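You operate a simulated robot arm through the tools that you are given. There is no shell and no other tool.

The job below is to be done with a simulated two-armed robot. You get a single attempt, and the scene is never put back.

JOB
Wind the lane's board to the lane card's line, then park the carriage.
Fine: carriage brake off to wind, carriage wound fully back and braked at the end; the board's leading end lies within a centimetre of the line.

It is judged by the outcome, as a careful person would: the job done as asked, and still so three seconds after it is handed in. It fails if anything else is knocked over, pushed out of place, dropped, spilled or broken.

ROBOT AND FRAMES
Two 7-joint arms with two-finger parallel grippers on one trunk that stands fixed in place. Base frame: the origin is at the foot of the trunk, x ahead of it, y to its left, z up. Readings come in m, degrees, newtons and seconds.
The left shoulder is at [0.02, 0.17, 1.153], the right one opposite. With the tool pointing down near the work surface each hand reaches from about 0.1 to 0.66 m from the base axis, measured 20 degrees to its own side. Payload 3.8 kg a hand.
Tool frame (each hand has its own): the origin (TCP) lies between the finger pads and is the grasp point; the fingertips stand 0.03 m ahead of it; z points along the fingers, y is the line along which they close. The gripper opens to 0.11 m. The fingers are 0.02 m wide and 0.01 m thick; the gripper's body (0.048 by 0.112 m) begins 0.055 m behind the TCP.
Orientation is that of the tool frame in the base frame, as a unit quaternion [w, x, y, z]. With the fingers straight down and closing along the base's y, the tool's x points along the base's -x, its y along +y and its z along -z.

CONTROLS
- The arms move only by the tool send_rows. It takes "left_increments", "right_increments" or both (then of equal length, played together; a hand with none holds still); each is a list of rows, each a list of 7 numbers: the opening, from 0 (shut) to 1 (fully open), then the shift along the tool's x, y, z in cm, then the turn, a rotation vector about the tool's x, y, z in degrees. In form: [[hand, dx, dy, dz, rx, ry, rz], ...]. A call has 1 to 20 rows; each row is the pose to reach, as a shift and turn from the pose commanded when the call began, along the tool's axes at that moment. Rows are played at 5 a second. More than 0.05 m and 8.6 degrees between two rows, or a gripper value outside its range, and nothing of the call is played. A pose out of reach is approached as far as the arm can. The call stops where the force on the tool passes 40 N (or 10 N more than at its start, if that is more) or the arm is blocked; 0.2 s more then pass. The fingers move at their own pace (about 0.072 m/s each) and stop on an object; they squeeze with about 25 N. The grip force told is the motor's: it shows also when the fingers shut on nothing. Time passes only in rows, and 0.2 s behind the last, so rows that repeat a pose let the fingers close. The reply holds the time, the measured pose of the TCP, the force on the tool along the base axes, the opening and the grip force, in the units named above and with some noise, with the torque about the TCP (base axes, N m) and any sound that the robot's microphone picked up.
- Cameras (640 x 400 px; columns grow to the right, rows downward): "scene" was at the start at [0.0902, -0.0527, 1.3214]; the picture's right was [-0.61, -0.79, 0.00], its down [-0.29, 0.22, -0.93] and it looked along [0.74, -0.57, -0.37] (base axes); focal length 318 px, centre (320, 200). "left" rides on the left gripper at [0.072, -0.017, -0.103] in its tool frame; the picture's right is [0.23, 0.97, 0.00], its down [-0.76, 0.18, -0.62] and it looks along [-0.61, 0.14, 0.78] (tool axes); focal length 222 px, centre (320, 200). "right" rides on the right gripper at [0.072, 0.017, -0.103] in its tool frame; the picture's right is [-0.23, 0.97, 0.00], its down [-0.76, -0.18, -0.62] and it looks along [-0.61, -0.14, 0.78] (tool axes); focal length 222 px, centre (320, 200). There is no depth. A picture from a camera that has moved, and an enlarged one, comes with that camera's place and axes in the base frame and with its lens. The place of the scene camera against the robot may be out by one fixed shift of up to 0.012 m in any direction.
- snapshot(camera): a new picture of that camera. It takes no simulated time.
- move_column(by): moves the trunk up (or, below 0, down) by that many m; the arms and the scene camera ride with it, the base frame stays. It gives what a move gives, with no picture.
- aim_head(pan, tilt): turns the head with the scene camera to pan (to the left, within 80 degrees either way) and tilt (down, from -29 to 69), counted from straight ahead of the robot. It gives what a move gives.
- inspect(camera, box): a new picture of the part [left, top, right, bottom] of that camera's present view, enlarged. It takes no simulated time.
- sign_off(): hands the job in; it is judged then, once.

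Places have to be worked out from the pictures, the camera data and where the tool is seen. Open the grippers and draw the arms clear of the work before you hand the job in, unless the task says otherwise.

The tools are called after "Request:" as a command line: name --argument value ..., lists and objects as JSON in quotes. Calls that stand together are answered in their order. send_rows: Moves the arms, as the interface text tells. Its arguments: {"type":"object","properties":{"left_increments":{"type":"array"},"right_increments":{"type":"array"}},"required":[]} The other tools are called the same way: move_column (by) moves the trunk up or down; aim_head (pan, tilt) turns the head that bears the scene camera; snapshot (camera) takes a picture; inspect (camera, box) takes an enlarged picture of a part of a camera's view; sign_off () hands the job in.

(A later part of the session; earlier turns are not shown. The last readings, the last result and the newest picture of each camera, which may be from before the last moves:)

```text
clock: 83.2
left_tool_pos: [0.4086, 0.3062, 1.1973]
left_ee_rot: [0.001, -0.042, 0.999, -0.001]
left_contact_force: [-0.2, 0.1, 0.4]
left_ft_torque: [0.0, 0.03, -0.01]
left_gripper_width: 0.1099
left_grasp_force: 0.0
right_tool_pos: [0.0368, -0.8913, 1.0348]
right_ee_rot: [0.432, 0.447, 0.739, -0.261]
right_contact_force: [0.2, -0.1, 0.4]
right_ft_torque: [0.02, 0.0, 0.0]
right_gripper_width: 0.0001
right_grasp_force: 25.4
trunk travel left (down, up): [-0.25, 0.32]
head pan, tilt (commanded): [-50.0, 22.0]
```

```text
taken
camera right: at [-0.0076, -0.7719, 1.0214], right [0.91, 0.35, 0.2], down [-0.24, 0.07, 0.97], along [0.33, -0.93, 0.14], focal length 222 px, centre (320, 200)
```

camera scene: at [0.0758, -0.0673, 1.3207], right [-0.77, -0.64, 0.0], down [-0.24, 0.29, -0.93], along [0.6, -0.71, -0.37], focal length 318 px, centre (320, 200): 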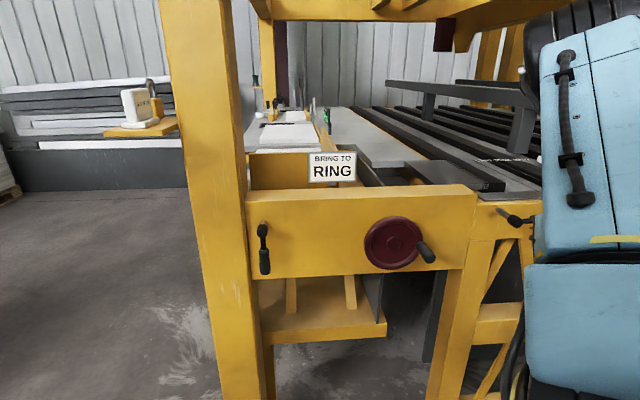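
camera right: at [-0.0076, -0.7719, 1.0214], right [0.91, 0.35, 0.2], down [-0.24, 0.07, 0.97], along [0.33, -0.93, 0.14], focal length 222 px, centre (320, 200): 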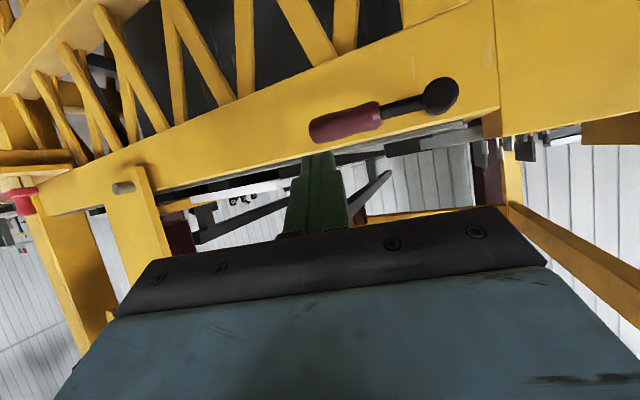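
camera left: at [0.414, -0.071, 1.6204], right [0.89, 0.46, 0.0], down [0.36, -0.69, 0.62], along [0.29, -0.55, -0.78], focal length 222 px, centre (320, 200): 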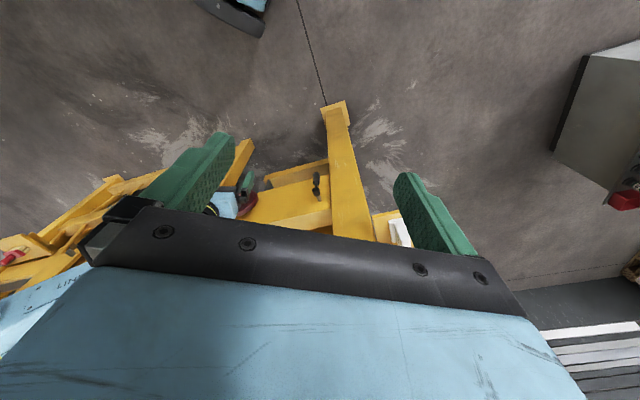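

In reach, and projecting straight ahead the fingers will arrive about 5 cm above the grip. Advancing 10.4 cm along the normal.

Request:
send_rows --right_increments '[[0, -1.2, 0.77, 2.2, 0, 0, 0], [0, -2.4, 1.54, 4.3, 0, 0, 0], [0, -3.6, 2.3, 6.5, 0, 0, 0], [0, -4.87, 3.08, 8.65, 0, 0, 0]]'

Request:
snapshot --camera "right"

Request:
inspect --camera "scene" --box '[440, 160, 600, 260]'

```text
clock: 84.2
left_tool_pos: [0.4076, 0.3051, 1.1962]
left_ee_rot: [0.0, -0.041, 0.999, -0.001]
left_contact_force: [0.2, -0.3, 0.3]
left_ft_torque: [0.02, -0.02, -0.02]
left_gripper_width: 0.1098
left_grasp_force: 0.0
right_tool_pos: [0.1093, -0.9634, 1.0333]
right_ee_rot: [0.432, 0.446, 0.739, -0.261]
right_contact_force: [0.3, -0.2, -0.1]
right_ft_torque: [0.03, 0.01, 0.02]
right_gripper_width: 0.0
right_grasp_force: 25.0
trunk travel left (down, up): [-0.25, 0.32]
head pan, tilt (commanded): [-50.0, 22.0]
```

```text
taken
camera right: at [0.0656, -0.8444, 1.0199], right [0.91, 0.35, 0.2], down [-0.24, 0.07, 0.97], along [0.33, -0.93, 0.14], focal length 222 px, centre (320, 200)
```

right: 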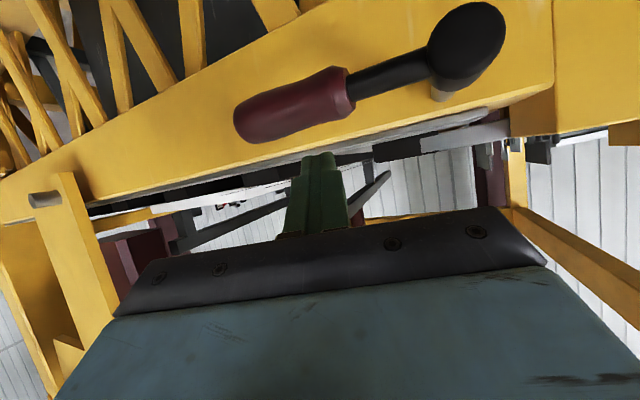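

```text
4.00 times, centred on (520, 210) of scene
camera zoom: at [0.0763, -0.0675, 1.3206], right [-0.77, -0.64, 0.0], down [-0.24, 0.29, -0.93], along [0.6, -0.71, -0.38], focal length 1273 px, centre (-480, 160)
```

zoom: 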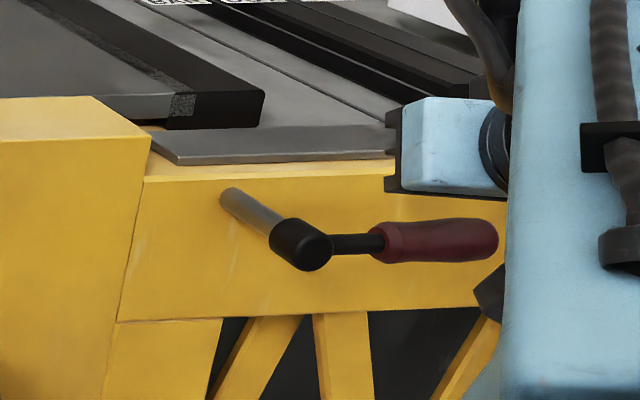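

Positioned above the grip with no contact. I'll push down along the lever's arc, first stage to about 45°.

Request:
send_rows --right_increments '[[0, 0.96, -0.28, 0.64, 0, 0, 0], [0, 1.92, -0.57, 1.28, 0, 0, 0], [0, 2.7, -0.76, 1.8, 0, 0, 0], [0, 3.51, -0.95, 2.32, 0, 0, 0], [0, 4.36, -0.91, 2.78, 0, 0, 0], [0, 5.21, -0.86, 3.24, 0, 0, 0], [0, 6.06, -0.58, 3.62, 0, 0, 0], [0, 6.91, -0.29, 3.99, 0, 0, 0]]'

Request:
inspect --camera "scene" --box '[440, 160, 600, 260]'

Request:
snapshot --camera "right"

```text
clock: 86.0
left_tool_pos: [0.4074, 0.3077, 1.1961]
left_ee_rot: [0.001, -0.041, 0.999, -0.001]
left_contact_force: [-0.3, 0.3, 0.0]
left_ft_torque: [0.03, -0.01, -0.01]
left_gripper_width: 0.1099
left_grasp_force: 0.0
right_tool_pos: [0.1056, -0.9652, 0.9532]
right_ee_rot: [0.432, 0.446, 0.74, -0.261]
right_contact_force: [-2.7, 1.2, 2.3]
right_ft_torque: [0.06, 0.0, 0.02]
right_gripper_width: 0.0001
right_grasp_force: 25.2
trunk travel left (down, up): [-0.25, 0.32]
head pan, tilt (commanded): [-50.0, 22.0]
```

```text
4.00 times, centred on (520, 210) of scene
camera zoom: at [0.0758, -0.0667, 1.3207], right [-0.77, -0.64, 0.0], down [-0.24, 0.29, -0.93], along [0.6, -0.71, -0.37], focal length 1273 px, centre (-480, 160)
```

zoom: 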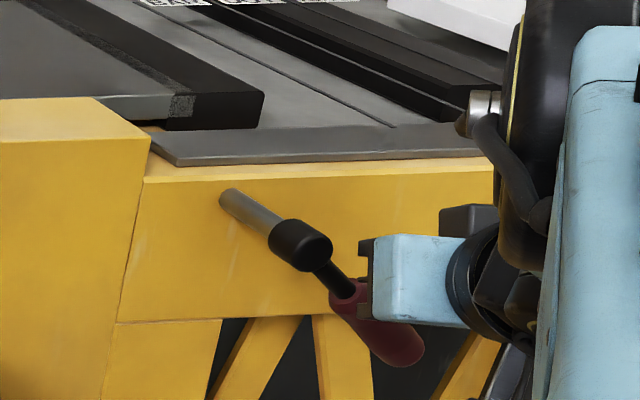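

```text
taken
camera right: at [0.0617, -0.8457, 0.9407], right [0.91, 0.35, 0.2], down [-0.23, 0.07, 0.97], along [0.33, -0.93, 0.14], focal length 222 px, centre (320, 200)
```

right: 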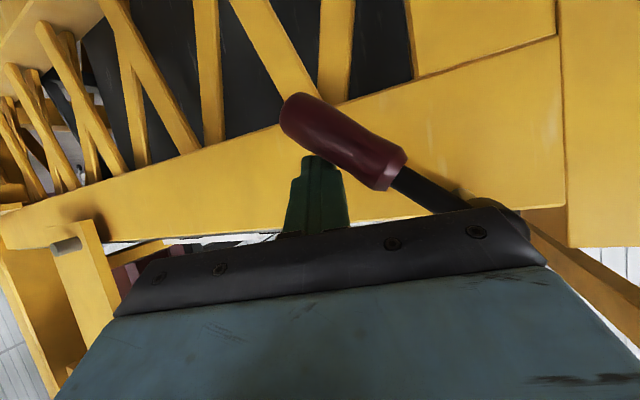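

The lever is back to about 45° with only ~3 N. Second stage: down and left to hanging, with a small lead to seat it against its left stop.

Request:
send_rows --right_increments '[[0, 0.8, 0.5, 0.28, 0, 0, 0], [0, 1.57, 1.0, 0.53, 0, 0, 0], [0, 2.25, 1.7, 0.67, 0, 0, 0], [0, 2.92, 2.39, 0.79, 0, 0, 0], [0, 3.45, 3.2, 0.79, 0, 0, 0], [0, 3.94, 4.03, 0.78, 0, 0, 0], [0, 4.1, 4.5, 0.73, 0, 0, 0]]'

Request:
inspect --camera "scene" --box '[440, 180, 600, 280]'

Request:
snapshot --camera "right"

```text
clock: 87.7
left_tool_pos: [0.4069, 0.3054, 1.196]
left_ee_rot: [0.001, -0.042, 0.999, 0.0]
left_contact_force: [-0.5, -0.3, 0.1]
left_ft_torque: [0.0, 0.0, 0.03]
left_gripper_width: 0.1099
left_grasp_force: 0.1
right_tool_pos: [0.1328, -0.9359, 0.9168]
right_ee_rot: [0.425, 0.447, 0.74, -0.268]
right_contact_force: [-17.3, -9.4, 2.4]
right_ft_torque: [-0.04, 0.07, 0.0]
right_gripper_width: 0.0
right_grasp_force: 24.5
trunk travel left (down, up): [-0.25, 0.32]
head pan, tilt (commanded): [-50.0, 22.0]
stopped in row 7 (right hand): the force on the tool passed its limit at 42 N (the readings are from after the stop); the commanded pose is now the measured one
```

```text
4.00 times, centred on (520, 230) of scene
camera zoom: at [0.0756, -0.0677, 1.3206], right [-0.77, -0.64, 0.0], down [-0.24, 0.29, -0.93], along [0.6, -0.71, -0.37], focal length 1273 px, centre (-480, 80)
```

zoom: 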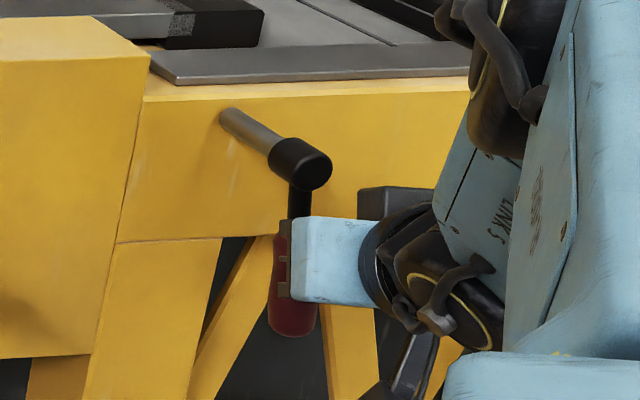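

```text
taken
camera right: at [0.0897, -0.817, 0.9033], right [0.92, 0.35, 0.18], down [-0.22, 0.07, 0.97], along [0.32, -0.94, 0.14], focal length 222 px, centre (320, 200)
```

right: 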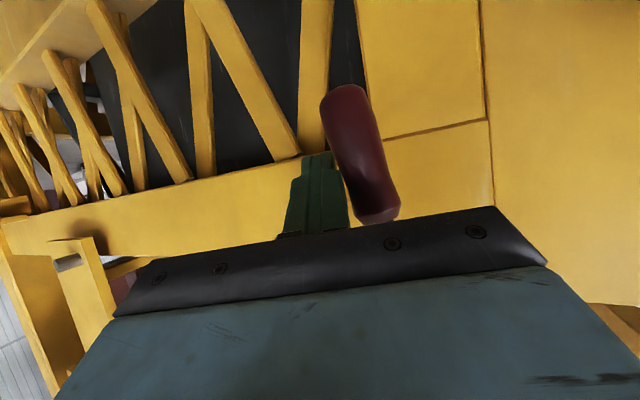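

The red lever is back at its left stop, hanging as at the start. I'll ease off to the right a little and withdraw along the normal.

Request:
send_rows --right_increments '[[0, -0.15, -0.95, 0.26, 0, 0, 0], [0, 1.0, -1.7, -1.8, 0, 0, 0], [0, 2.2, -2.5, -3.9, 0, 0, 0], [0, 3.4, -3.2, -6.0, 0, 0, 0], [0, 4.5, -3.9, -8.0, 0, 0, 0]]'

Request:
inspect --camera "scene" --box '[440, 160, 600, 260]'

```text
clock: 88.9
left_tool_pos: [0.4085, 0.3052, 1.196]
left_ee_rot: [0.001, -0.042, 0.999, 0.0]
left_contact_force: [-0.1, -0.1, -0.3]
left_ft_torque: [0.0, -0.01, 0.01]
left_gripper_width: 0.1102
left_grasp_force: 0.1
right_tool_pos: [0.0586, -0.8721, 0.9172]
right_ee_rot: [0.43, 0.446, 0.738, -0.267]
right_contact_force: [0.4, -0.4, 0.2]
right_ft_torque: [0.01, 0.0, 0.03]
right_gripper_width: 0.0
right_grasp_force: 25.1
trunk travel left (down, up): [-0.25, 0.32]
head pan, tilt (commanded): [-50.0, 22.0]
```

```text
4.00 times, centred on (520, 210) of scene
camera zoom: at [0.076, -0.0672, 1.3207], right [-0.77, -0.64, 0.0], down [-0.24, 0.29, -0.93], along [0.6, -0.71, -0.37], focal length 1273 px, centre (-480, 160)
```

zoom: 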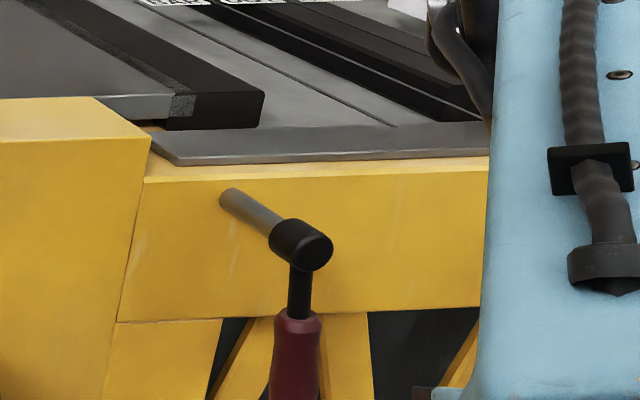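

Red lever restored. Now I'll carry the right hand left in front of the wheel (at safe stand-off), re-aligning it square to the panel on the way, toward the black lever.

Request:
send_rows --right_increments '[[0, 0.65, 3.95, -1.15, -1.6, 0, -0.9], [0, 1.3, 7.9, -2.3, -3.3, 0, -1.8], [0, 1.95, 11.9, -3.45, -4.9, 0, -2.8], [0, 2.6, 15.8, -4.6, -6.6, 0, -3.7], [0, 3.25, 19.8, -5.75, -8.2, 0, -4.6], [0, 3.9, 23.7, -6.9, -9.9, 0, -5.5], [0, 4.55, 27.7, -8.05, -11.5, 0, -6.5], [0, 5.2, 31.6, -9.2, -13.2, 0, -7.4], [0, 5.83, 35.6, -10.35, -14.8, 0, -8.3]]'

Request:
snapshot --camera "scene"

Request:
snapshot --camera "right"

```text
clock: 90.9
left_tool_pos: [0.4083, 0.3056, 1.1969]
left_ee_rot: [0.0, -0.041, 0.999, 0.0]
left_contact_force: [0.3, 0.8, 0.6]
left_ft_torque: [0.0, 0.02, -0.01]
left_gripper_width: 0.1098
left_grasp_force: 0.0
right_tool_pos: [0.3204, -0.6024, 0.9117]
right_ee_rot: [0.462, 0.333, 0.797, -0.2]
right_contact_force: [-0.5, -0.4, -0.3]
right_ft_torque: [-0.03, 0.04, -0.03]
right_gripper_width: 0.0002
right_grasp_force: 25.1
trunk travel left (down, up): [-0.25, 0.32]
head pan, tilt (commanded): [-50.0, 22.0]
```

```text
taken
camera scene: at [0.0767, -0.0666, 1.3207], right [-0.77, -0.64, 0.0], down [-0.24, 0.29, -0.93], along [0.6, -0.71, -0.37], focal length 318 px, centre (320, 200)
```

scene: 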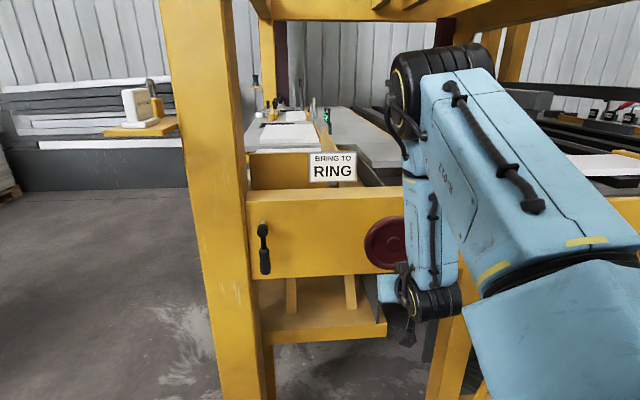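

```text
taken
camera right: at [0.244, -0.5009, 0.8998], right [0.78, 0.6, 0.19], down [-0.24, 0.0, 0.97], along [0.59, -0.8, 0.14], focal length 222 px, centre (320, 200)
```

right: 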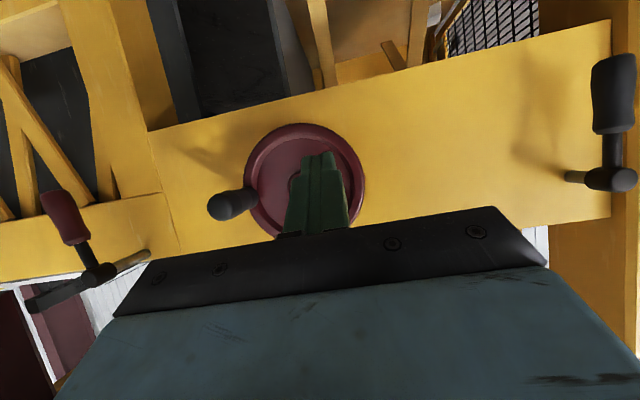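

The hand passed the wheel freely. Continue left to face the black lever, opening the fingers.

Request:
send_rows --right_increments '[[0.2, 0.1, 3.7, 0, 0, 0, 0], [0.5, 0.2, 7.4, 0.1, 0, 0, 0], [0.7, 0.3, 11.1, 0.1, 0, 0, 0], [0.7, 0.4, 14.8, 0.2, 0, 0, 0], [0.7, 0.5, 18.5, 0.2, 0, 0, 0], [0.7, 0.6, 22.2, 0.3, 0, 0, 0], [0.7, 0.6, 26, 0.35, 0, 0, 0]]'

Request:
snapshot --camera "scene"

Request:
snapshot --camera "right"

```text
clock: 92.5
left_tool_pos: [0.4079, 0.3067, 1.1957]
left_ee_rot: [0.0, -0.041, 0.999, -0.002]
left_contact_force: [0.0, 0.2, -0.3]
left_ft_torque: [0.01, 0.01, 0.01]
left_gripper_width: 0.1098
left_grasp_force: 0.1
right_tool_pos: [0.3663, -0.5757, 0.8631]
right_ee_rot: [0.464, 0.333, 0.797, -0.196]
right_contact_force: [0.4, -0.4, 0.2]
right_ft_torque: [0.01, 0.02, -0.02]
right_gripper_width: 0.077
right_grasp_force: 0.0
right hand out of reach, approached as far as the arm can: row 1, 2, 3, 4, 5, 6, 7
trunk travel left (down, up): [-0.25, 0.32]
head pan, tilt (commanded): [-50.0, 22.0]
```

```text
taken
camera scene: at [0.0762, -0.067, 1.3207], right [-0.77, -0.64, 0.0], down [-0.24, 0.29, -0.93], along [0.6, -0.71, -0.37], focal length 318 px, centre (320, 200)
```

scene: 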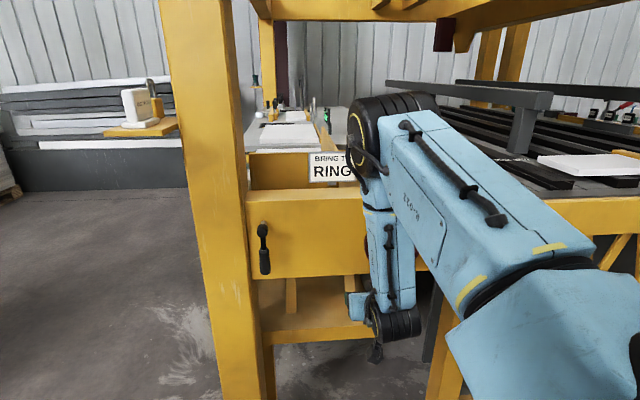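

```text
taken
camera right: at [0.2881, -0.4747, 0.8503], right [0.77, 0.6, 0.19], down [-0.24, 0.0, 0.97], along [0.59, -0.8, 0.14], focal length 222 px, centre (320, 200)
```

right: 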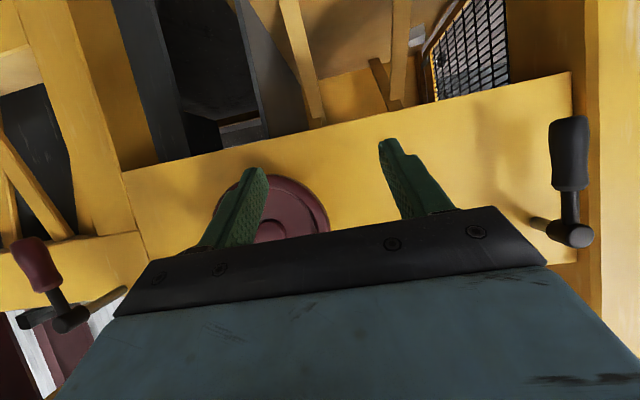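

The arm can't carry this level attitude further left. I'll pitch the hand back to pointing down (its natural posture), rising and backing off slightly as I do, then approach the black lever from there.

Request:
send_rows --right_increments '[[0.7, -0.8, 0, -1.2, 0, 7.5, 0], [0.7, -1.6, 0, -2.3, 0, 15, 0], [0.7, -2.3, 0, -3.5, 0, 22.5, 0], [0.7, -3.1, 0, -4.7, 0, 30, 0], [0.7, -3.9, 0, -5.8, 0, 37.5, 0], [0.7, -4.7, 0, -7, 0, 45, 0], [0.7, -5.4, 0, -8.1, 0, 52.5, 0], [0.7, -6.2, 0, -9.3, 0, 60, 0]]'

Request:
snapshot --camera "scene"

```text
clock: 94.3
left_tool_pos: [0.4081, 0.3056, 1.1962]
left_ee_rot: [0.001, -0.042, 0.999, -0.001]
left_contact_force: [0.5, 0.6, -1.0]
left_ft_torque: [0.0, -0.01, -0.02]
left_gripper_width: 0.11
left_grasp_force: 0.0
right_tool_pos: [0.3225, -0.5373, 0.968]
right_ee_rot: [0.002, 0.388, 0.922, -0.006]
right_contact_force: [-0.6, 0.4, 0.3]
right_ft_torque: [0.02, -0.03, -0.02]
right_gripper_width: 0.0769
right_grasp_force: 0.1
right hand out of reach, approached as far as the arm can: row 1, 2, 3, 4, 5
trunk travel left (down, up): [-0.25, 0.32]
head pan, tilt (commanded): [-50.0, 22.0]
```

```text
taken
camera scene: at [0.0759, -0.0671, 1.3207], right [-0.77, -0.64, 0.0], down [-0.24, 0.29, -0.93], along [0.6, -0.71, -0.37], focal length 318 px, centre (320, 200)
```

scene: 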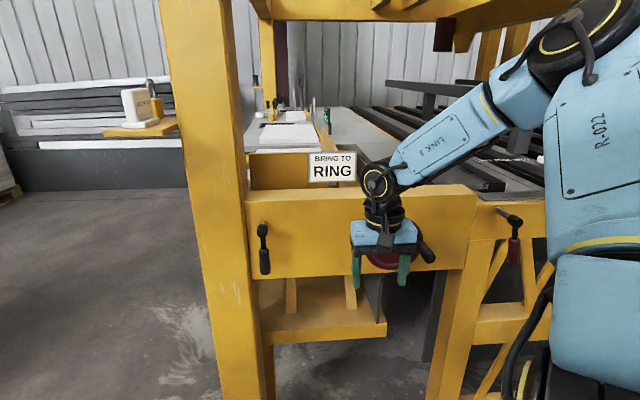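

Back in the natural posture, in reach. Now move left (still pointing down, well in front of the panel) toward the black lever.

Request:
send_rows --right_increments '[[0.7, 0, 3.8, -0.7, 0, 0, 0], [0.7, 0, 7.6, -1.4, 0, 0, 0], [0.7, 0, 11.4, -2, 0, 0, 0], [0.7, 0, 15.2, -2.7, 0, 0, 0], [0.7, 0, 19, -3.4, 0, 0, 0], [0.7, 0, 22.8, -4, 0, 0, 0]]'

Request:
snapshot --camera "scene"

Request:
snapshot --camera "right"

```text
clock: 95.7
left_tool_pos: [0.4083, 0.3066, 1.1952]
left_ee_rot: [0.001, -0.042, 0.999, 0.0]
left_contact_force: [-0.4, 0.0, -0.3]
left_ft_torque: [-0.03, -0.01, 0.0]
left_gripper_width: 0.1096
left_grasp_force: 0.1
right_tool_pos: [0.485, -0.3766, 1.0046]
right_ee_rot: [0.0, 0.388, 0.922, -0.007]
right_contact_force: [0.2, 0.6, -0.2]
right_ft_torque: [-0.04, -0.02, -0.02]
right_gripper_width: 0.0771
right_grasp_force: 0.1
trunk travel left (down, up): [-0.25, 0.32]
head pan, tilt (commanded): [-50.0, 22.0]
```

```text
taken
camera scene: at [0.0767, -0.0666, 1.3207], right [-0.77, -0.64, 0.0], down [-0.24, 0.29, -0.93], along [0.6, -0.71, -0.37], focal length 318 px, centre (320, 200)
```

scene: 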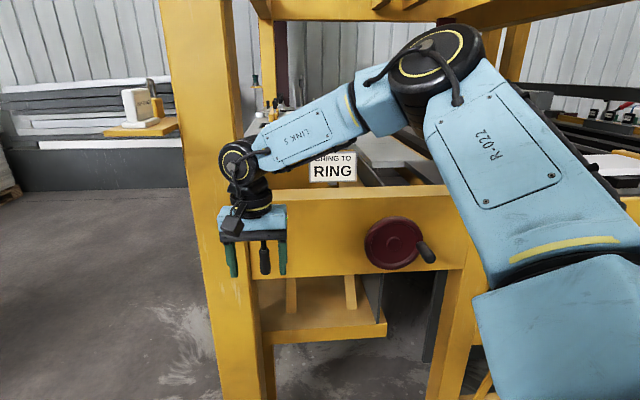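

```text
taken
camera right: at [0.446, -0.3117, 1.1071], right [0.85, 0.52, -0.01], down [0.41, -0.66, 0.63], along [0.32, -0.54, -0.78], focal length 222 px, centre (320, 200)
```

right: 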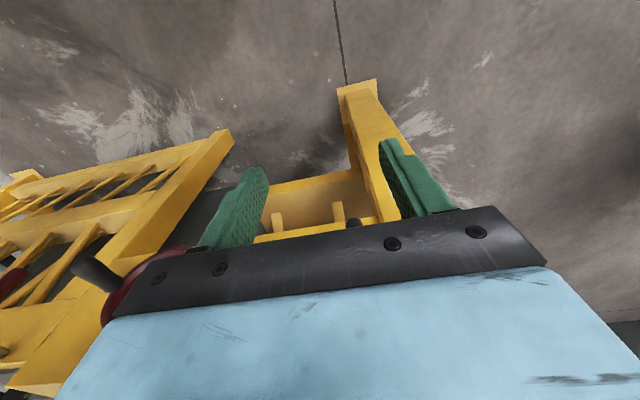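

The hand faces the black lever at stand-off. I'll pitch it up 45° while moving down and slightly forward, stopping short of the lever.

Request:
send_rows --right_increments '[[0.7, -1, 0, 1.7, 0, -7.5, 0], [0.7, -2, 0, 3.5, 0, -15, 0], [0.7, -3, 0, 5.2, 0, -22.5, 0], [0.7, -4, 0, 7, 0, -30, 0], [0.7, -5, 0, 8.7, 0, -37.5, 0], [0.7, -6, 0, 10.5, 0, -45, 0]]'

Request:
snapshot --camera "scene"

Request:
snapshot --camera "right"

```text
clock: 97.1
left_tool_pos: [0.4086, 0.306, 1.1948]
left_ee_rot: [0.0, -0.043, 0.999, -0.001]
left_contact_force: [-0.2, 0.5, -0.4]
left_ft_torque: [0.0, -0.03, -0.02]
left_gripper_width: 0.11
left_grasp_force: 0.0
right_tool_pos: [0.5275, -0.4233, 0.9]
right_ee_rot: [0.355, 0.356, 0.851, -0.153]
right_contact_force: [0.5, -0.9, -0.1]
right_ft_torque: [0.01, -0.03, 0.02]
right_gripper_width: 0.0769
right_grasp_force: 0.2
trunk travel left (down, up): [-0.25, 0.32]
head pan, tilt (commanded): [-50.0, 22.0]
```

```text
taken
camera scene: at [0.0766, -0.0676, 1.3206], right [-0.77, -0.64, 0.0], down [-0.24, 0.29, -0.93], along [0.6, -0.71, -0.38], focal length 318 px, centre (320, 200)
```

scene: 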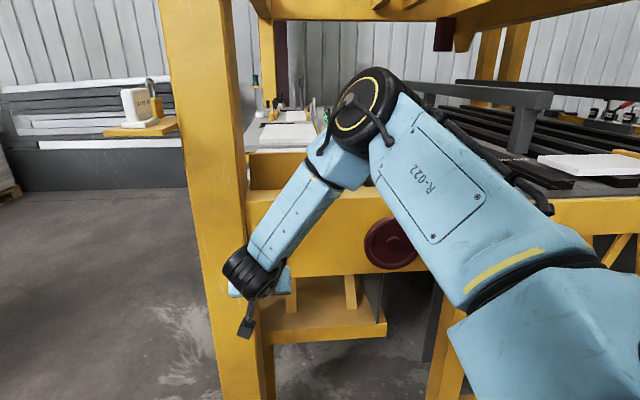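

```text
taken
camera right: at [0.451, -0.3216, 0.92], right [0.81, 0.57, 0.15], down [-0.06, -0.18, 0.98], along [0.59, -0.8, -0.11], focal length 222 px, centre (320, 200)
```

right: 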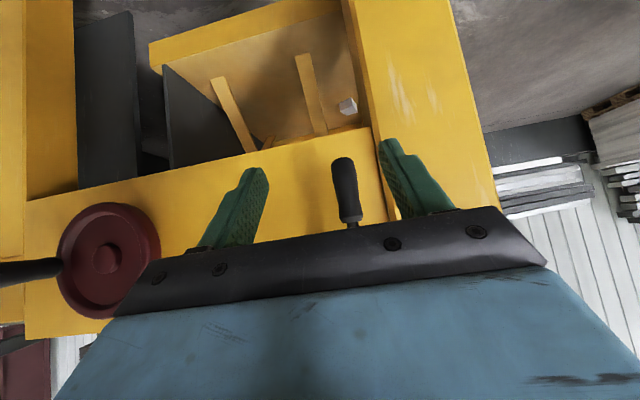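

All in reach. The lever's grip is about 1.1 cm left of my axis and slightly lower (u≈−0.085, z≈0.888). I'll narrow the fingers, shift left, and advance to straddle it, staying shy of the post.

Request:
send_rows --right_increments '[[0.5, 0, 0.6, 0, 0, 0, 0], [0.5, 0, 1.13, 0, 0, 0, 0], [0.5, -1.2, 1.13, 1.5, 0, 0, 0], [0.5, -2.4, 1.13, 3.0, 0, 0, 0], [0.5, -3.7, 1.13, 4.6, 0, 0, 0], [0.5, -4.89, 1.13, 6.1, 0, 0, 0]]'

Request:
snapshot --camera "right"

Request:
inspect --camera "scene" --box '[180, 200, 340, 300]'

```text
clock: 98.5
left_tool_pos: [0.4068, 0.3068, 1.1968]
left_ee_rot: [0.001, -0.042, 0.999, 0.0]
left_contact_force: [0.9, 0.1, 0.3]
left_ft_torque: [0.0, 0.01, -0.02]
left_gripper_width: 0.1101
left_grasp_force: 0.1
right_tool_pos: [0.5862, -0.471, 0.8922]
right_ee_rot: [0.354, 0.355, 0.852, -0.152]
right_contact_force: [0.5, -0.1, -0.3]
right_ft_torque: [0.0, 0.0, 0.01]
right_gripper_width: 0.055
right_grasp_force: 0.0
trunk travel left (down, up): [-0.25, 0.32]
head pan, tilt (commanded): [-50.0, 22.0]
```

```text
taken
camera right: at [0.5098, -0.3696, 0.9129], right [0.81, 0.57, 0.15], down [-0.06, -0.18, 0.98], along [0.59, -0.8, -0.12], focal length 222 px, centre (320, 200)
```

right: 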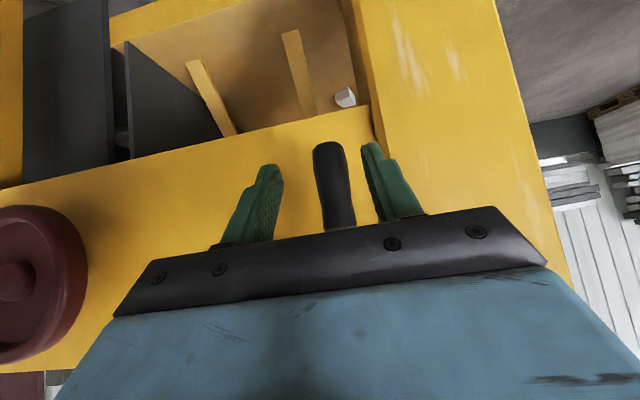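

```text
4.00 times, centred on (260, 250) of scene
camera zoom: at [0.0761, -0.0672, 1.3207], right [-0.77, -0.64, 0.0], down [-0.24, 0.29, -0.93], along [0.6, -0.71, -0.37], focal length 1273 px, centre (560, 0)
```

zoom: 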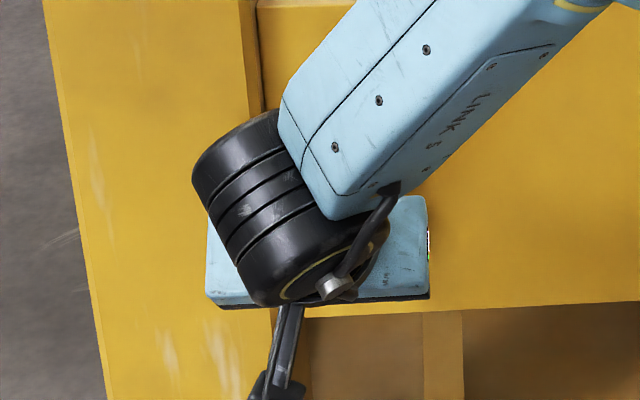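

The black grip is between the fingers, slightly toward the left one. I'll shift half a centimetre left and close on it.

Request:
send_rows --right_increments '[[0.5, 0, 0.5, 0, 0, 0, 0], [0, 0, 0.5, 0, 0, 0, 0], [0, 0, 0.5, 0, 0, 0, 0], [0, 0, 0.5, 0, 0, 0, 0], [0, 0, 0.5, 0, 0, 0, 0]]'

```text
clock: 99.7
left_tool_pos: [0.4089, 0.3074, 1.195]
left_ee_rot: [0.001, -0.042, 0.999, -0.001]
left_contact_force: [0.0, 0.6, 0.0]
left_ft_torque: [0.01, 0.02, 0.05]
left_gripper_width: 0.11
left_grasp_force: 0.1
right_tool_pos: [0.5886, -0.4666, 0.8957]
right_ee_rot: [0.355, 0.355, 0.851, -0.153]
right_contact_force: [-0.4, 0.4, 0.0]
right_ft_torque: [-0.01, 0.0, -0.02]
right_gripper_width: 0.0
right_grasp_force: 25.0
right hand out of reach, approached as far as the arm can: row 1, 2, 3, 4, 5
trunk travel left (down, up): [-0.25, 0.32]
head pan, tilt (commanded): [-50.0, 22.0]
```

The fingers shut on nothing, so the lever is a bit deeper (toward the panel) than my fingertips reached. Let me look.

Request:
snapshot --camera "right"

Request:
inspect --camera "right" --box '[240, 100, 432, 220]'

```text
taken
camera right: at [0.5126, -0.3659, 0.9165], right [0.81, 0.57, 0.15], down [-0.06, -0.18, 0.98], along [0.59, -0.8, -0.11], focal length 222 px, centre (320, 200)
```

right: 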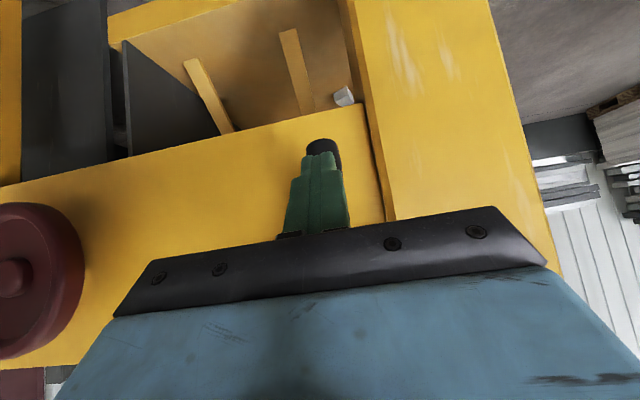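

```text
3.33 times, centred on (336, 160) of right
camera zoom: at [0.5126, -0.3659, 0.9165], right [0.81, 0.57, 0.15], down [-0.06, -0.18, 0.98], along [0.59, -0.8, -0.11], focal length 740 px, centre (267, 333)
```

zoom: 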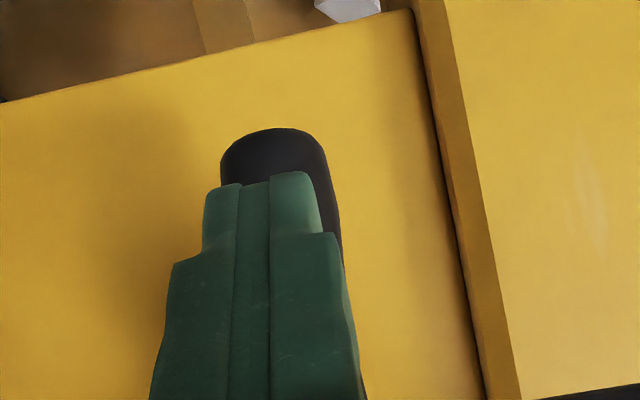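

The fingers closed just in front of the grip; the lever sits about 2–3 cm deeper, and this posture is at a wrist limit. I'll open, back off, and lower the trunk so the forearm comes in more level.

Request:
send_rows --right_increments '[[0.3, 1.2, 0, -1.2, 0, 0, 0], [0.5, 3.0, 0, -3.0, 0, 0, 0], [0.5, 5.0, 0, -5.0, 0, 0, 0], [0.5, 7.0, 0, -7.1, 0, 0, 0], [0.5, 4.2, 0, -10, 0, 0, 0], [0.5, 1.3, 0, -12.9, 0, 0, 0], [0.5, -1.6, 0, -15.8, 0, 0, 0], [0.5, -4.5, 0, -18.7, 0, 0, 0]]'

```text
clock: 101.5
left_tool_pos: [0.4071, 0.3071, 1.1965]
left_ee_rot: [0.001, -0.042, 0.999, -0.002]
left_contact_force: [0.0, 0.4, 0.4]
left_ft_torque: [-0.02, -0.02, 0.0]
left_gripper_width: 0.1102
left_grasp_force: 0.1
right_tool_pos: [0.5189, -0.3942, 1.0595]
right_ee_rot: [0.355, 0.356, 0.851, -0.154]
right_contact_force: [0.6, 0.6, 0.9]
right_ft_torque: [0.01, 0.01, 0.01]
right_gripper_width: 0.055
right_grasp_force: 0.1
trunk travel left (down, up): [-0.25, 0.32]
head pan, tilt (commanded): [-50.0, 22.0]
```

Clear and high. Lowering the trunk 0.17 m (the hand comes down at safe stand-off).

Request:
move_column --by -0.17

Request:
snapshot --camera "right"

Request:
snapshot --camera "scene"

```text
clock: 103.5
left_tool_pos: [0.4074, 0.3065, 1.0261]
left_ee_rot: [0.001, -0.041, 0.999, -0.001]
left_contact_force: [0.3, 0.3, -0.2]
left_ft_torque: [-0.01, -0.02, -0.04]
left_gripper_width: 0.1098
left_grasp_force: 0.0
right_tool_pos: [0.5204, -0.3948, 0.8884]
right_ee_rot: [0.355, 0.357, 0.85, -0.154]
right_contact_force: [0.4, -0.1, -0.2]
right_ft_torque: [-0.02, -0.01, -0.02]
right_gripper_width: 0.0548
right_grasp_force: 0.1
trunk travel left (down, up): [-0.08, 0.49]
head pan, tilt (commanded): [-50.0, 22.0]
```

```text
taken
camera right: at [0.4445, -0.2937, 0.9089], right [0.81, 0.57, 0.15], down [-0.06, -0.18, 0.98], along [0.59, -0.8, -0.11], focal length 222 px, centre (320, 200)
```

right: 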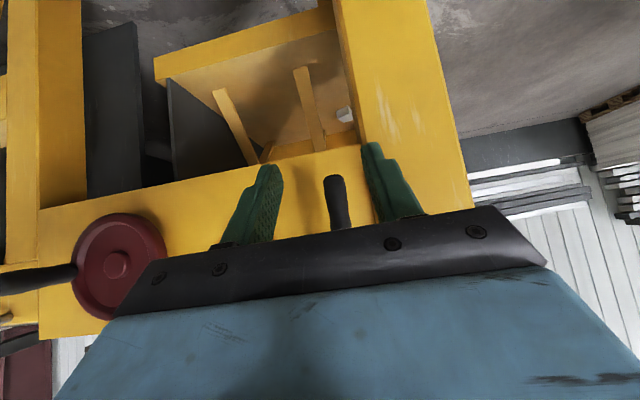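

```text
taken
camera scene: at [0.0761, -0.0672, 1.1508], right [-0.77, -0.64, 0.0], down [-0.24, 0.29, -0.93], along [0.6, -0.71, -0.37], focal length 318 px, centre (320, 200)
```

scene: 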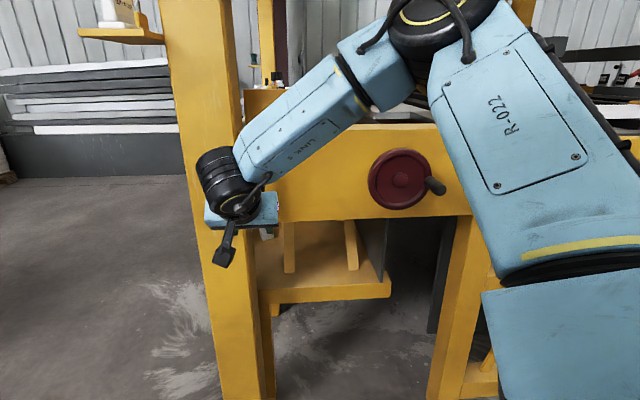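

Now try flattening the pitch by another 15° here, with a small forward move, to check it stays in reach.

Request:
send_rows --right_increments '[[0.5, -0.7, 0, 0.7, 0, -5, 0], [0.5, -1.4, 0, 1.4, 0, -10, 0], [0.5, -2.1, 0, 2.13, 0, -15, 0]]'

Request:
inspect --camera "right" --box '[200, 100, 440, 250]'

```text
clock: 104.2
left_tool_pos: [0.4095, 0.3064, 1.0263]
left_ee_rot: [0.0, -0.042, 0.999, 0.001]
left_contact_force: [-0.6, -0.2, 0.4]
left_ft_torque: [0.02, -0.01, 0.01]
left_gripper_width: 0.1098
left_grasp_force: 0.0
right_tool_pos: [0.542, -0.4169, 0.8887]
right_ee_rot: [0.463, 0.332, 0.797, -0.199]
right_contact_force: [-0.4, 0.2, -0.3]
right_ft_torque: [0.0, 0.0, -0.01]
right_gripper_width: 0.055
right_grasp_force: 0.1
trunk travel left (down, up): [-0.08, 0.49]
head pan, tilt (commanded): [-50.0, 22.0]
```

```text
2.67 times, centred on (320, 175) of right
camera zoom: at [0.4654, -0.3149, 0.876], right [0.78, 0.6, 0.19], down [-0.24, 0.0, 0.97], along [0.58, -0.8, 0.14], focal length 592 px, centre (320, 267)
```

zoom: 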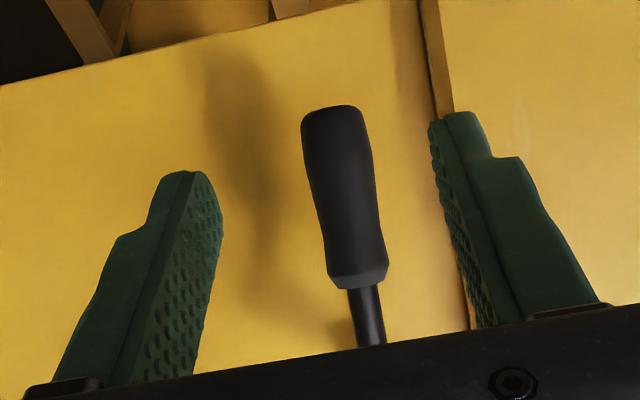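

In reach at the flatter pitch; the grip measures u≈−0.085, n≈0.78, z≈0.883. Advancing 10 cm to straddle it.

Request:
send_rows --right_increments '[[0.5, -0.9, -0.4, 1.8, 0, 0, 0], [0.5, -1.9, -0.4, 3.5, 0, 0, 0], [0.5, -2.8, -0.4, 5.3, 0, 0, 0], [0.5, -3.7, -0.4, 7.1, 0, 0, 0], [0.5, -4.65, -0.4, 8.86, 0, 0, 0]]'

Request:
inspect --camera "right" --box '[200, 100, 440, 250]'

```text
clock: 105.5
left_tool_pos: [0.4078, 0.3064, 1.0254]
left_ee_rot: [0.0, -0.042, 0.999, 0.0]
left_contact_force: [-0.4, 0.1, -0.4]
left_ft_torque: [0.04, 0.0, -0.02]
left_gripper_width: 0.1099
left_grasp_force: 0.1
right_tool_pos: [0.6094, -0.4895, 0.885]
right_ee_rot: [0.462, 0.333, 0.797, -0.199]
right_contact_force: [-0.3, -0.4, 0.3]
right_ft_torque: [-0.04, -0.01, -0.02]
right_gripper_width: 0.0548
right_grasp_force: 0.1
trunk travel left (down, up): [-0.08, 0.49]
head pan, tilt (commanded): [-50.0, 22.0]
```

```text
2.67 times, centred on (320, 175) of right
camera zoom: at [0.5322, -0.389, 0.8719], right [0.78, 0.6, 0.19], down [-0.24, 0.0, 0.97], along [0.59, -0.8, 0.14], focal length 592 px, centre (320, 267)
```

zoom: 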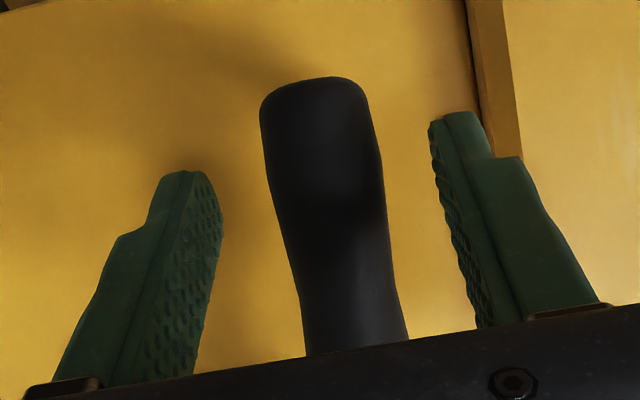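

The black grip is centred between the fingers, no contact. Closing.

Request:
send_rows --right_increments '[[0, 0, 0, 0, 0, 0, 0], [0, 0, 0, 0, 0, 0, 0], [0, 0, 0, 0, 0, 0, 0]]'

```text
clock: 106.2
left_tool_pos: [0.409, 0.306, 1.026]
left_ee_rot: [0.0, -0.042, 0.999, 0.0]
left_contact_force: [-0.3, 0.2, 0.7]
left_ft_torque: [-0.01, 0.0, -0.04]
left_gripper_width: 0.1102
left_grasp_force: 0.0
right_tool_pos: [0.6088, -0.4905, 0.8844]
right_ee_rot: [0.463, 0.332, 0.798, -0.198]
right_contact_force: [4.2, 0.1, -2.4]
right_ft_torque: [0.34, -0.09, 0.29]
right_gripper_width: 0.0245
right_grasp_force: 45.0
trunk travel left (down, up): [-0.08, 0.49]
head pan, tilt (commanded): [-50.0, 22.0]
```

Gripped (2.45 cm). Gentle 1 cm test to the right.

Request:
send_rows --right_increments '[[0, 0, -0.3, 0, 0, 0, 0], [0, 0, -0.6, 0, 0, 0, 0], [0, 0, -0.9, 0, 0, 0, 0], [0, 0, -1.2, 0, 0, 0, 0]]'

```text
clock: 107.2
left_tool_pos: [0.4101, 0.307, 1.0242]
left_ee_rot: [-0.001, -0.042, 0.999, 0.0]
left_contact_force: [0.1, -0.1, -0.2]
left_ft_torque: [-0.02, 0.02, -0.04]
left_gripper_width: 0.1099
left_grasp_force: 0.1
right_tool_pos: [0.6024, -0.498, 0.8836]
right_ee_rot: [0.462, 0.33, 0.799, -0.199]
right_contact_force: [18.2, 14.2, -5.0]
right_ft_torque: [-1.16, 1.17, 0.51]
right_gripper_width: 0.0272
right_grasp_force: 45.2
trunk travel left (down, up): [-0.08, 0.49]
head pan, tilt (commanded): [-50.0, 22.0]
```

This lever also swings right (1 cm at ~23 N). As with the other, I'll open, withdraw, and use closed fingers as a pusher from its left side.

Request:
send_rows --right_increments '[[0.5, 0, 0.3, 0, 0, 0, 0], [0.5, 0, 0.3, 0, 0, 0, 0], [0.5, 0, 0.3, 0, 0, 0, 0], [0.5, 1.2, 0.3, -2.1, 0, 0, 0], [0.5, 2.5, 0.3, -4.3, 0, 0, 0], [0.5, 3.8, 0.3, -6.5, 0, 0, 0], [0.5, 5.0, 0.3, -8.66, 0, 0, 0]]'

Request:
inspect --camera "right" --box '[200, 100, 440, 250]'

```text
clock: 108.8
left_tool_pos: [0.409, 0.3061, 1.0254]
left_ee_rot: [0.001, -0.042, 0.999, -0.001]
left_contact_force: [0.4, 0.1, 0.7]
left_ft_torque: [-0.01, -0.02, 0.01]
left_gripper_width: 0.1099
left_grasp_force: 0.1
right_tool_pos: [0.5323, -0.4249, 0.8841]
right_ee_rot: [0.463, 0.332, 0.797, -0.199]
right_contact_force: [0.1, 0.8, -0.2]
right_ft_torque: [0.01, -0.01, 0.01]
right_gripper_width: 0.0552
right_grasp_force: 0.1
trunk travel left (down, up): [-0.08, 0.49]
head pan, tilt (commanded): [-50.0, 22.0]
```

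```text
2.67 times, centred on (320, 175) of right
camera zoom: at [0.4554, -0.3235, 0.8724], right [0.78, 0.6, 0.19], down [-0.24, 0.0, 0.97], along [0.59, -0.8, 0.14], focal length 592 px, centre (320, 267)
```

zoom: 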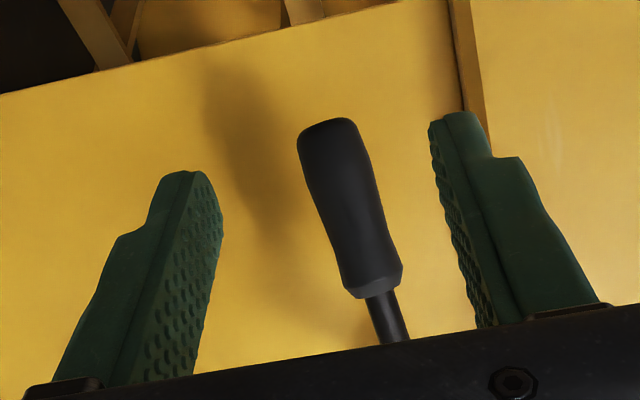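

The lever stays about 8° over. Closing and shifting to its left side at stand-off first.

Request:
send_rows --right_increments '[[0.2, -0.4, 1.8, -0.2, 0, 0, 0], [0, -0.78, 3.7, -0.45, 0, 0, 0], [0, -0.78, 3.7, -0.45, 0, 0, 0]]'

Request:
snapshot --camera "right"

```text
clock: 109.7
left_tool_pos: [0.4073, 0.3071, 1.027]
left_ee_rot: [0.001, -0.042, 0.999, 0.0]
left_contact_force: [-0.5, 0.3, 0.2]
left_ft_torque: [0.01, 0.0, 0.0]
left_gripper_width: 0.1101
left_grasp_force: 0.0
right_tool_pos: [0.5585, -0.399, 0.8917]
right_ee_rot: [0.462, 0.333, 0.798, -0.199]
right_contact_force: [0.1, 0.8, 0.0]
right_ft_torque: [0.01, 0.0, 0.04]
right_gripper_width: 0.0
right_grasp_force: 25.0
trunk travel left (down, up): [-0.08, 0.49]
head pan, tilt (commanded): [-50.0, 22.0]
```

```text
taken
camera right: at [0.4821, -0.2972, 0.8807], right [0.78, 0.6, 0.19], down [-0.24, 0.0, 0.97], along [0.58, -0.8, 0.14], focal length 222 px, centre (320, 200)
```

right: 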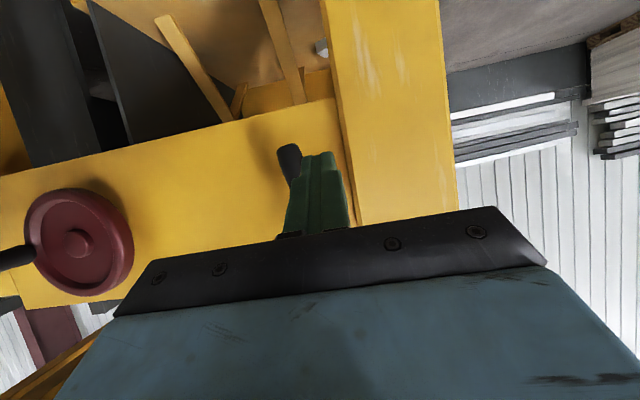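

The closed fingers are between the lever and the post. Advancing 9 cm.

Request:
send_rows --right_increments '[[0, -1.1, -0.1, 1.9, 0, 0, 0], [0, -2.2, -0.2, 3.9, 0, 0, 0], [0, -3.4, -0.3, 5.9, 0, 0, 0], [0, -4.5, -0.3, 7.79, 0, 0, 0]]'

Request:
snapshot --camera "right"

```text
clock: 110.7
left_tool_pos: [0.4087, 0.3056, 1.0265]
left_ee_rot: [-0.001, -0.042, 0.999, 0.0]
left_contact_force: [0.0, -0.7, -0.6]
left_ft_torque: [-0.04, -0.02, -0.02]
left_gripper_width: 0.1102
left_grasp_force: 0.0
right_tool_pos: [0.619, -0.4666, 0.8965]
right_ee_rot: [0.461, 0.332, 0.798, -0.199]
right_contact_force: [0.8, 0.5, -0.1]
right_ft_torque: [-0.02, 0.02, 0.01]
right_gripper_width: 0.0
right_grasp_force: 24.9
trunk travel left (down, up): [-0.08, 0.49]
head pan, tilt (commanded): [-50.0, 22.0]
```

```text
taken
camera right: at [0.5417, -0.3645, 0.8831], right [0.78, 0.6, 0.19], down [-0.24, 0.0, 0.97], along [0.59, -0.8, 0.14], focal length 222 px, centre (320, 200)
```

right: 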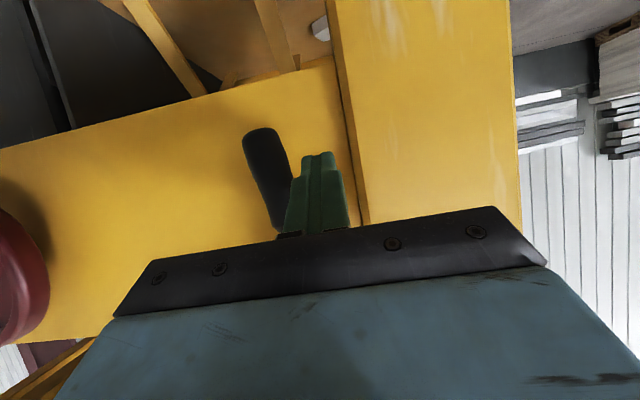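

Beside the lever with no contact. Sweeping right along its arc, first stage to ~45°.

Request:
send_rows --right_increments '[[0, 0.14, -1.14, 0.08, 0, 0, 0], [0, 0.2, -1.76, 0.1, 0, 0, 0], [0, 0.22, -2.38, 0.12, 0, 0, 0], [0, 0.2, -3.0, 0.1, 0, 0, 0], [0, 0.14, -3.62, 0.08, 0, 0, 0], [0, 0.04, -4.23, 0.02, 0, 0, 0], [0, -0.08, -4.83, -0.05, 0, 0, 0], [0, -0.25, -5.42, -0.15, 0, 0, 0], [0, -0.45, -6.0, -0.26, 0, 0, 0], [0, -0.68, -6.56, -0.4, 0, 0, 0], [0, -0.95, -7.1, -0.55, 0, 0, 0]]'

Request:
snapshot --camera "right"

Request:
snapshot --camera "scene"

```text
clock: 113.0
left_tool_pos: [0.4086, 0.3074, 1.0271]
left_ee_rot: [0.0, -0.041, 0.999, 0.0]
left_contact_force: [-0.2, -1.0, 0.7]
left_ft_torque: [0.01, 0.01, -0.01]
left_gripper_width: 0.11
left_grasp_force: 0.0
right_tool_pos: [0.5689, -0.515, 0.905]
right_ee_rot: [0.462, 0.333, 0.797, -0.199]
right_contact_force: [1.2, 2.0, 0.4]
right_ft_torque: [0.03, -0.01, 0.03]
right_gripper_width: 0.0
right_grasp_force: 25.1
trunk travel left (down, up): [-0.08, 0.49]
head pan, tilt (commanded): [-50.0, 22.0]
```

```text
taken
camera right: at [0.4918, -0.4131, 0.8932], right [0.78, 0.6, 0.19], down [-0.24, 0.0, 0.97], along [0.58, -0.8, 0.14], focal length 222 px, centre (320, 200)
```

right: 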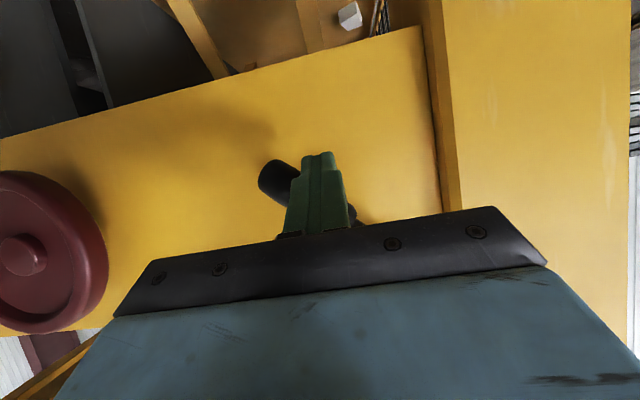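

```text
taken
camera scene: at [0.0763, -0.067, 1.1507], right [-0.77, -0.64, 0.0], down [-0.24, 0.29, -0.93], along [0.6, -0.71, -0.37], focal length 318 px, centre (320, 200)
```

scene: 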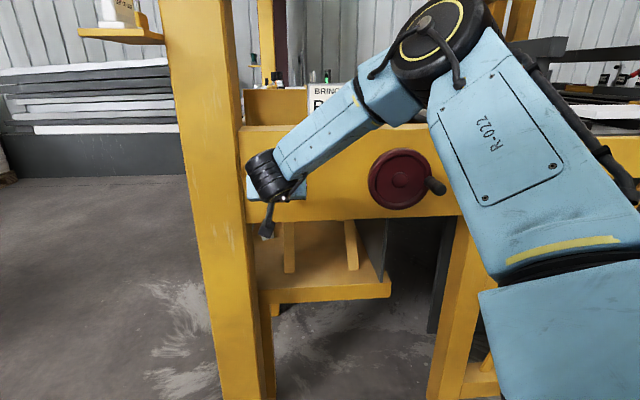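

The lever follows easily (~2 N), now about 45–50°. Second stage up toward horizontal.

Request:
send_rows --right_increments '[[0, -0.3, -0.5, -0.18, 0, 0, 0], [0, -0.63, -1.0, -0.36, 0, 0, 0], [0, -1.0, -1.46, -0.57, 0, 0, 0], [0, -1.38, -1.9, -0.8, 0, 0, 0], [0, -1.8, -2.28, -1.04, 0, 0, 0], [0, -2.23, -2.66, -1.28, 0, 0, 0], [0, -2.69, -2.98, -1.55, 0, 0, 0], [0, -3.16, -3.28, -1.82, 0, 0, 0], [0, -3.65, -3.52, -2.1, 0, 0, 0], [0, -4.16, -3.74, -2.4, 0, 0, 0]]'

Request:
snapshot --camera "right"

Request:
inspect --camera "scene" --box '[200, 100, 400, 225]'

```text
clock: 114.9
left_tool_pos: [0.4085, 0.3055, 1.0277]
left_ee_rot: [0.001, -0.042, 0.999, 0.0]
left_contact_force: [-0.4, -0.8, 0.5]
left_ft_torque: [0.01, 0.0, 0.01]
left_gripper_width: 0.1099
left_grasp_force: 0.1
right_tool_pos: [0.5452, -0.5322, 0.9332]
right_ee_rot: [0.455, 0.329, 0.805, -0.191]
right_contact_force: [-1.2, 6.6, -7.6]
right_ft_torque: [0.23, 0.11, 0.04]
right_gripper_width: 0.0
right_grasp_force: 25.2
trunk travel left (down, up): [-0.08, 0.49]
head pan, tilt (commanded): [-50.0, 22.0]
stopped in row 9 (right hand): the force on the tool passed its limit at 44 N (the readings are from after the stop); the commanded pose is now the measured one
```

```text
taken
camera right: at [0.4667, -0.4316, 0.9237], right [0.77, 0.61, 0.19], down [-0.22, -0.02, 0.97], along [0.6, -0.79, 0.12], focal length 222 px, centre (320, 200)
```

right: 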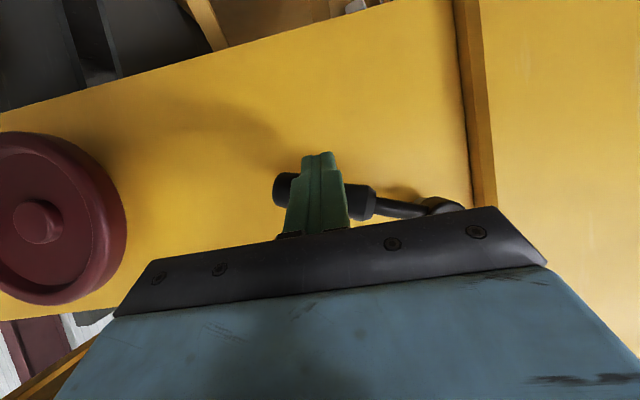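

```text
3.20 times, centred on (300, 162) of scene
camera zoom: at [0.076, -0.0676, 1.1508], right [-0.77, -0.64, 0.0], down [-0.24, 0.29, -0.93], along [0.6, -0.71, -0.37], focal length 1018 px, centre (384, 320)
```

zoom: 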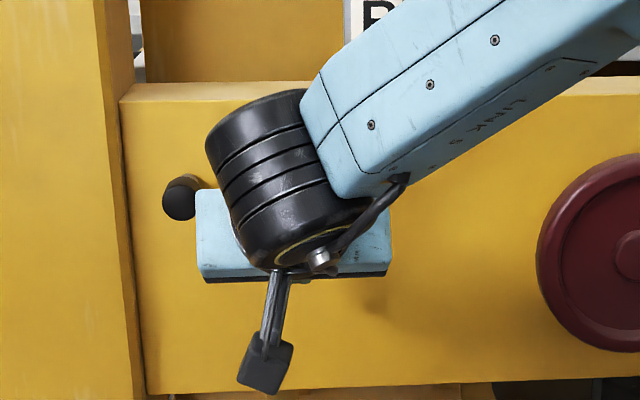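

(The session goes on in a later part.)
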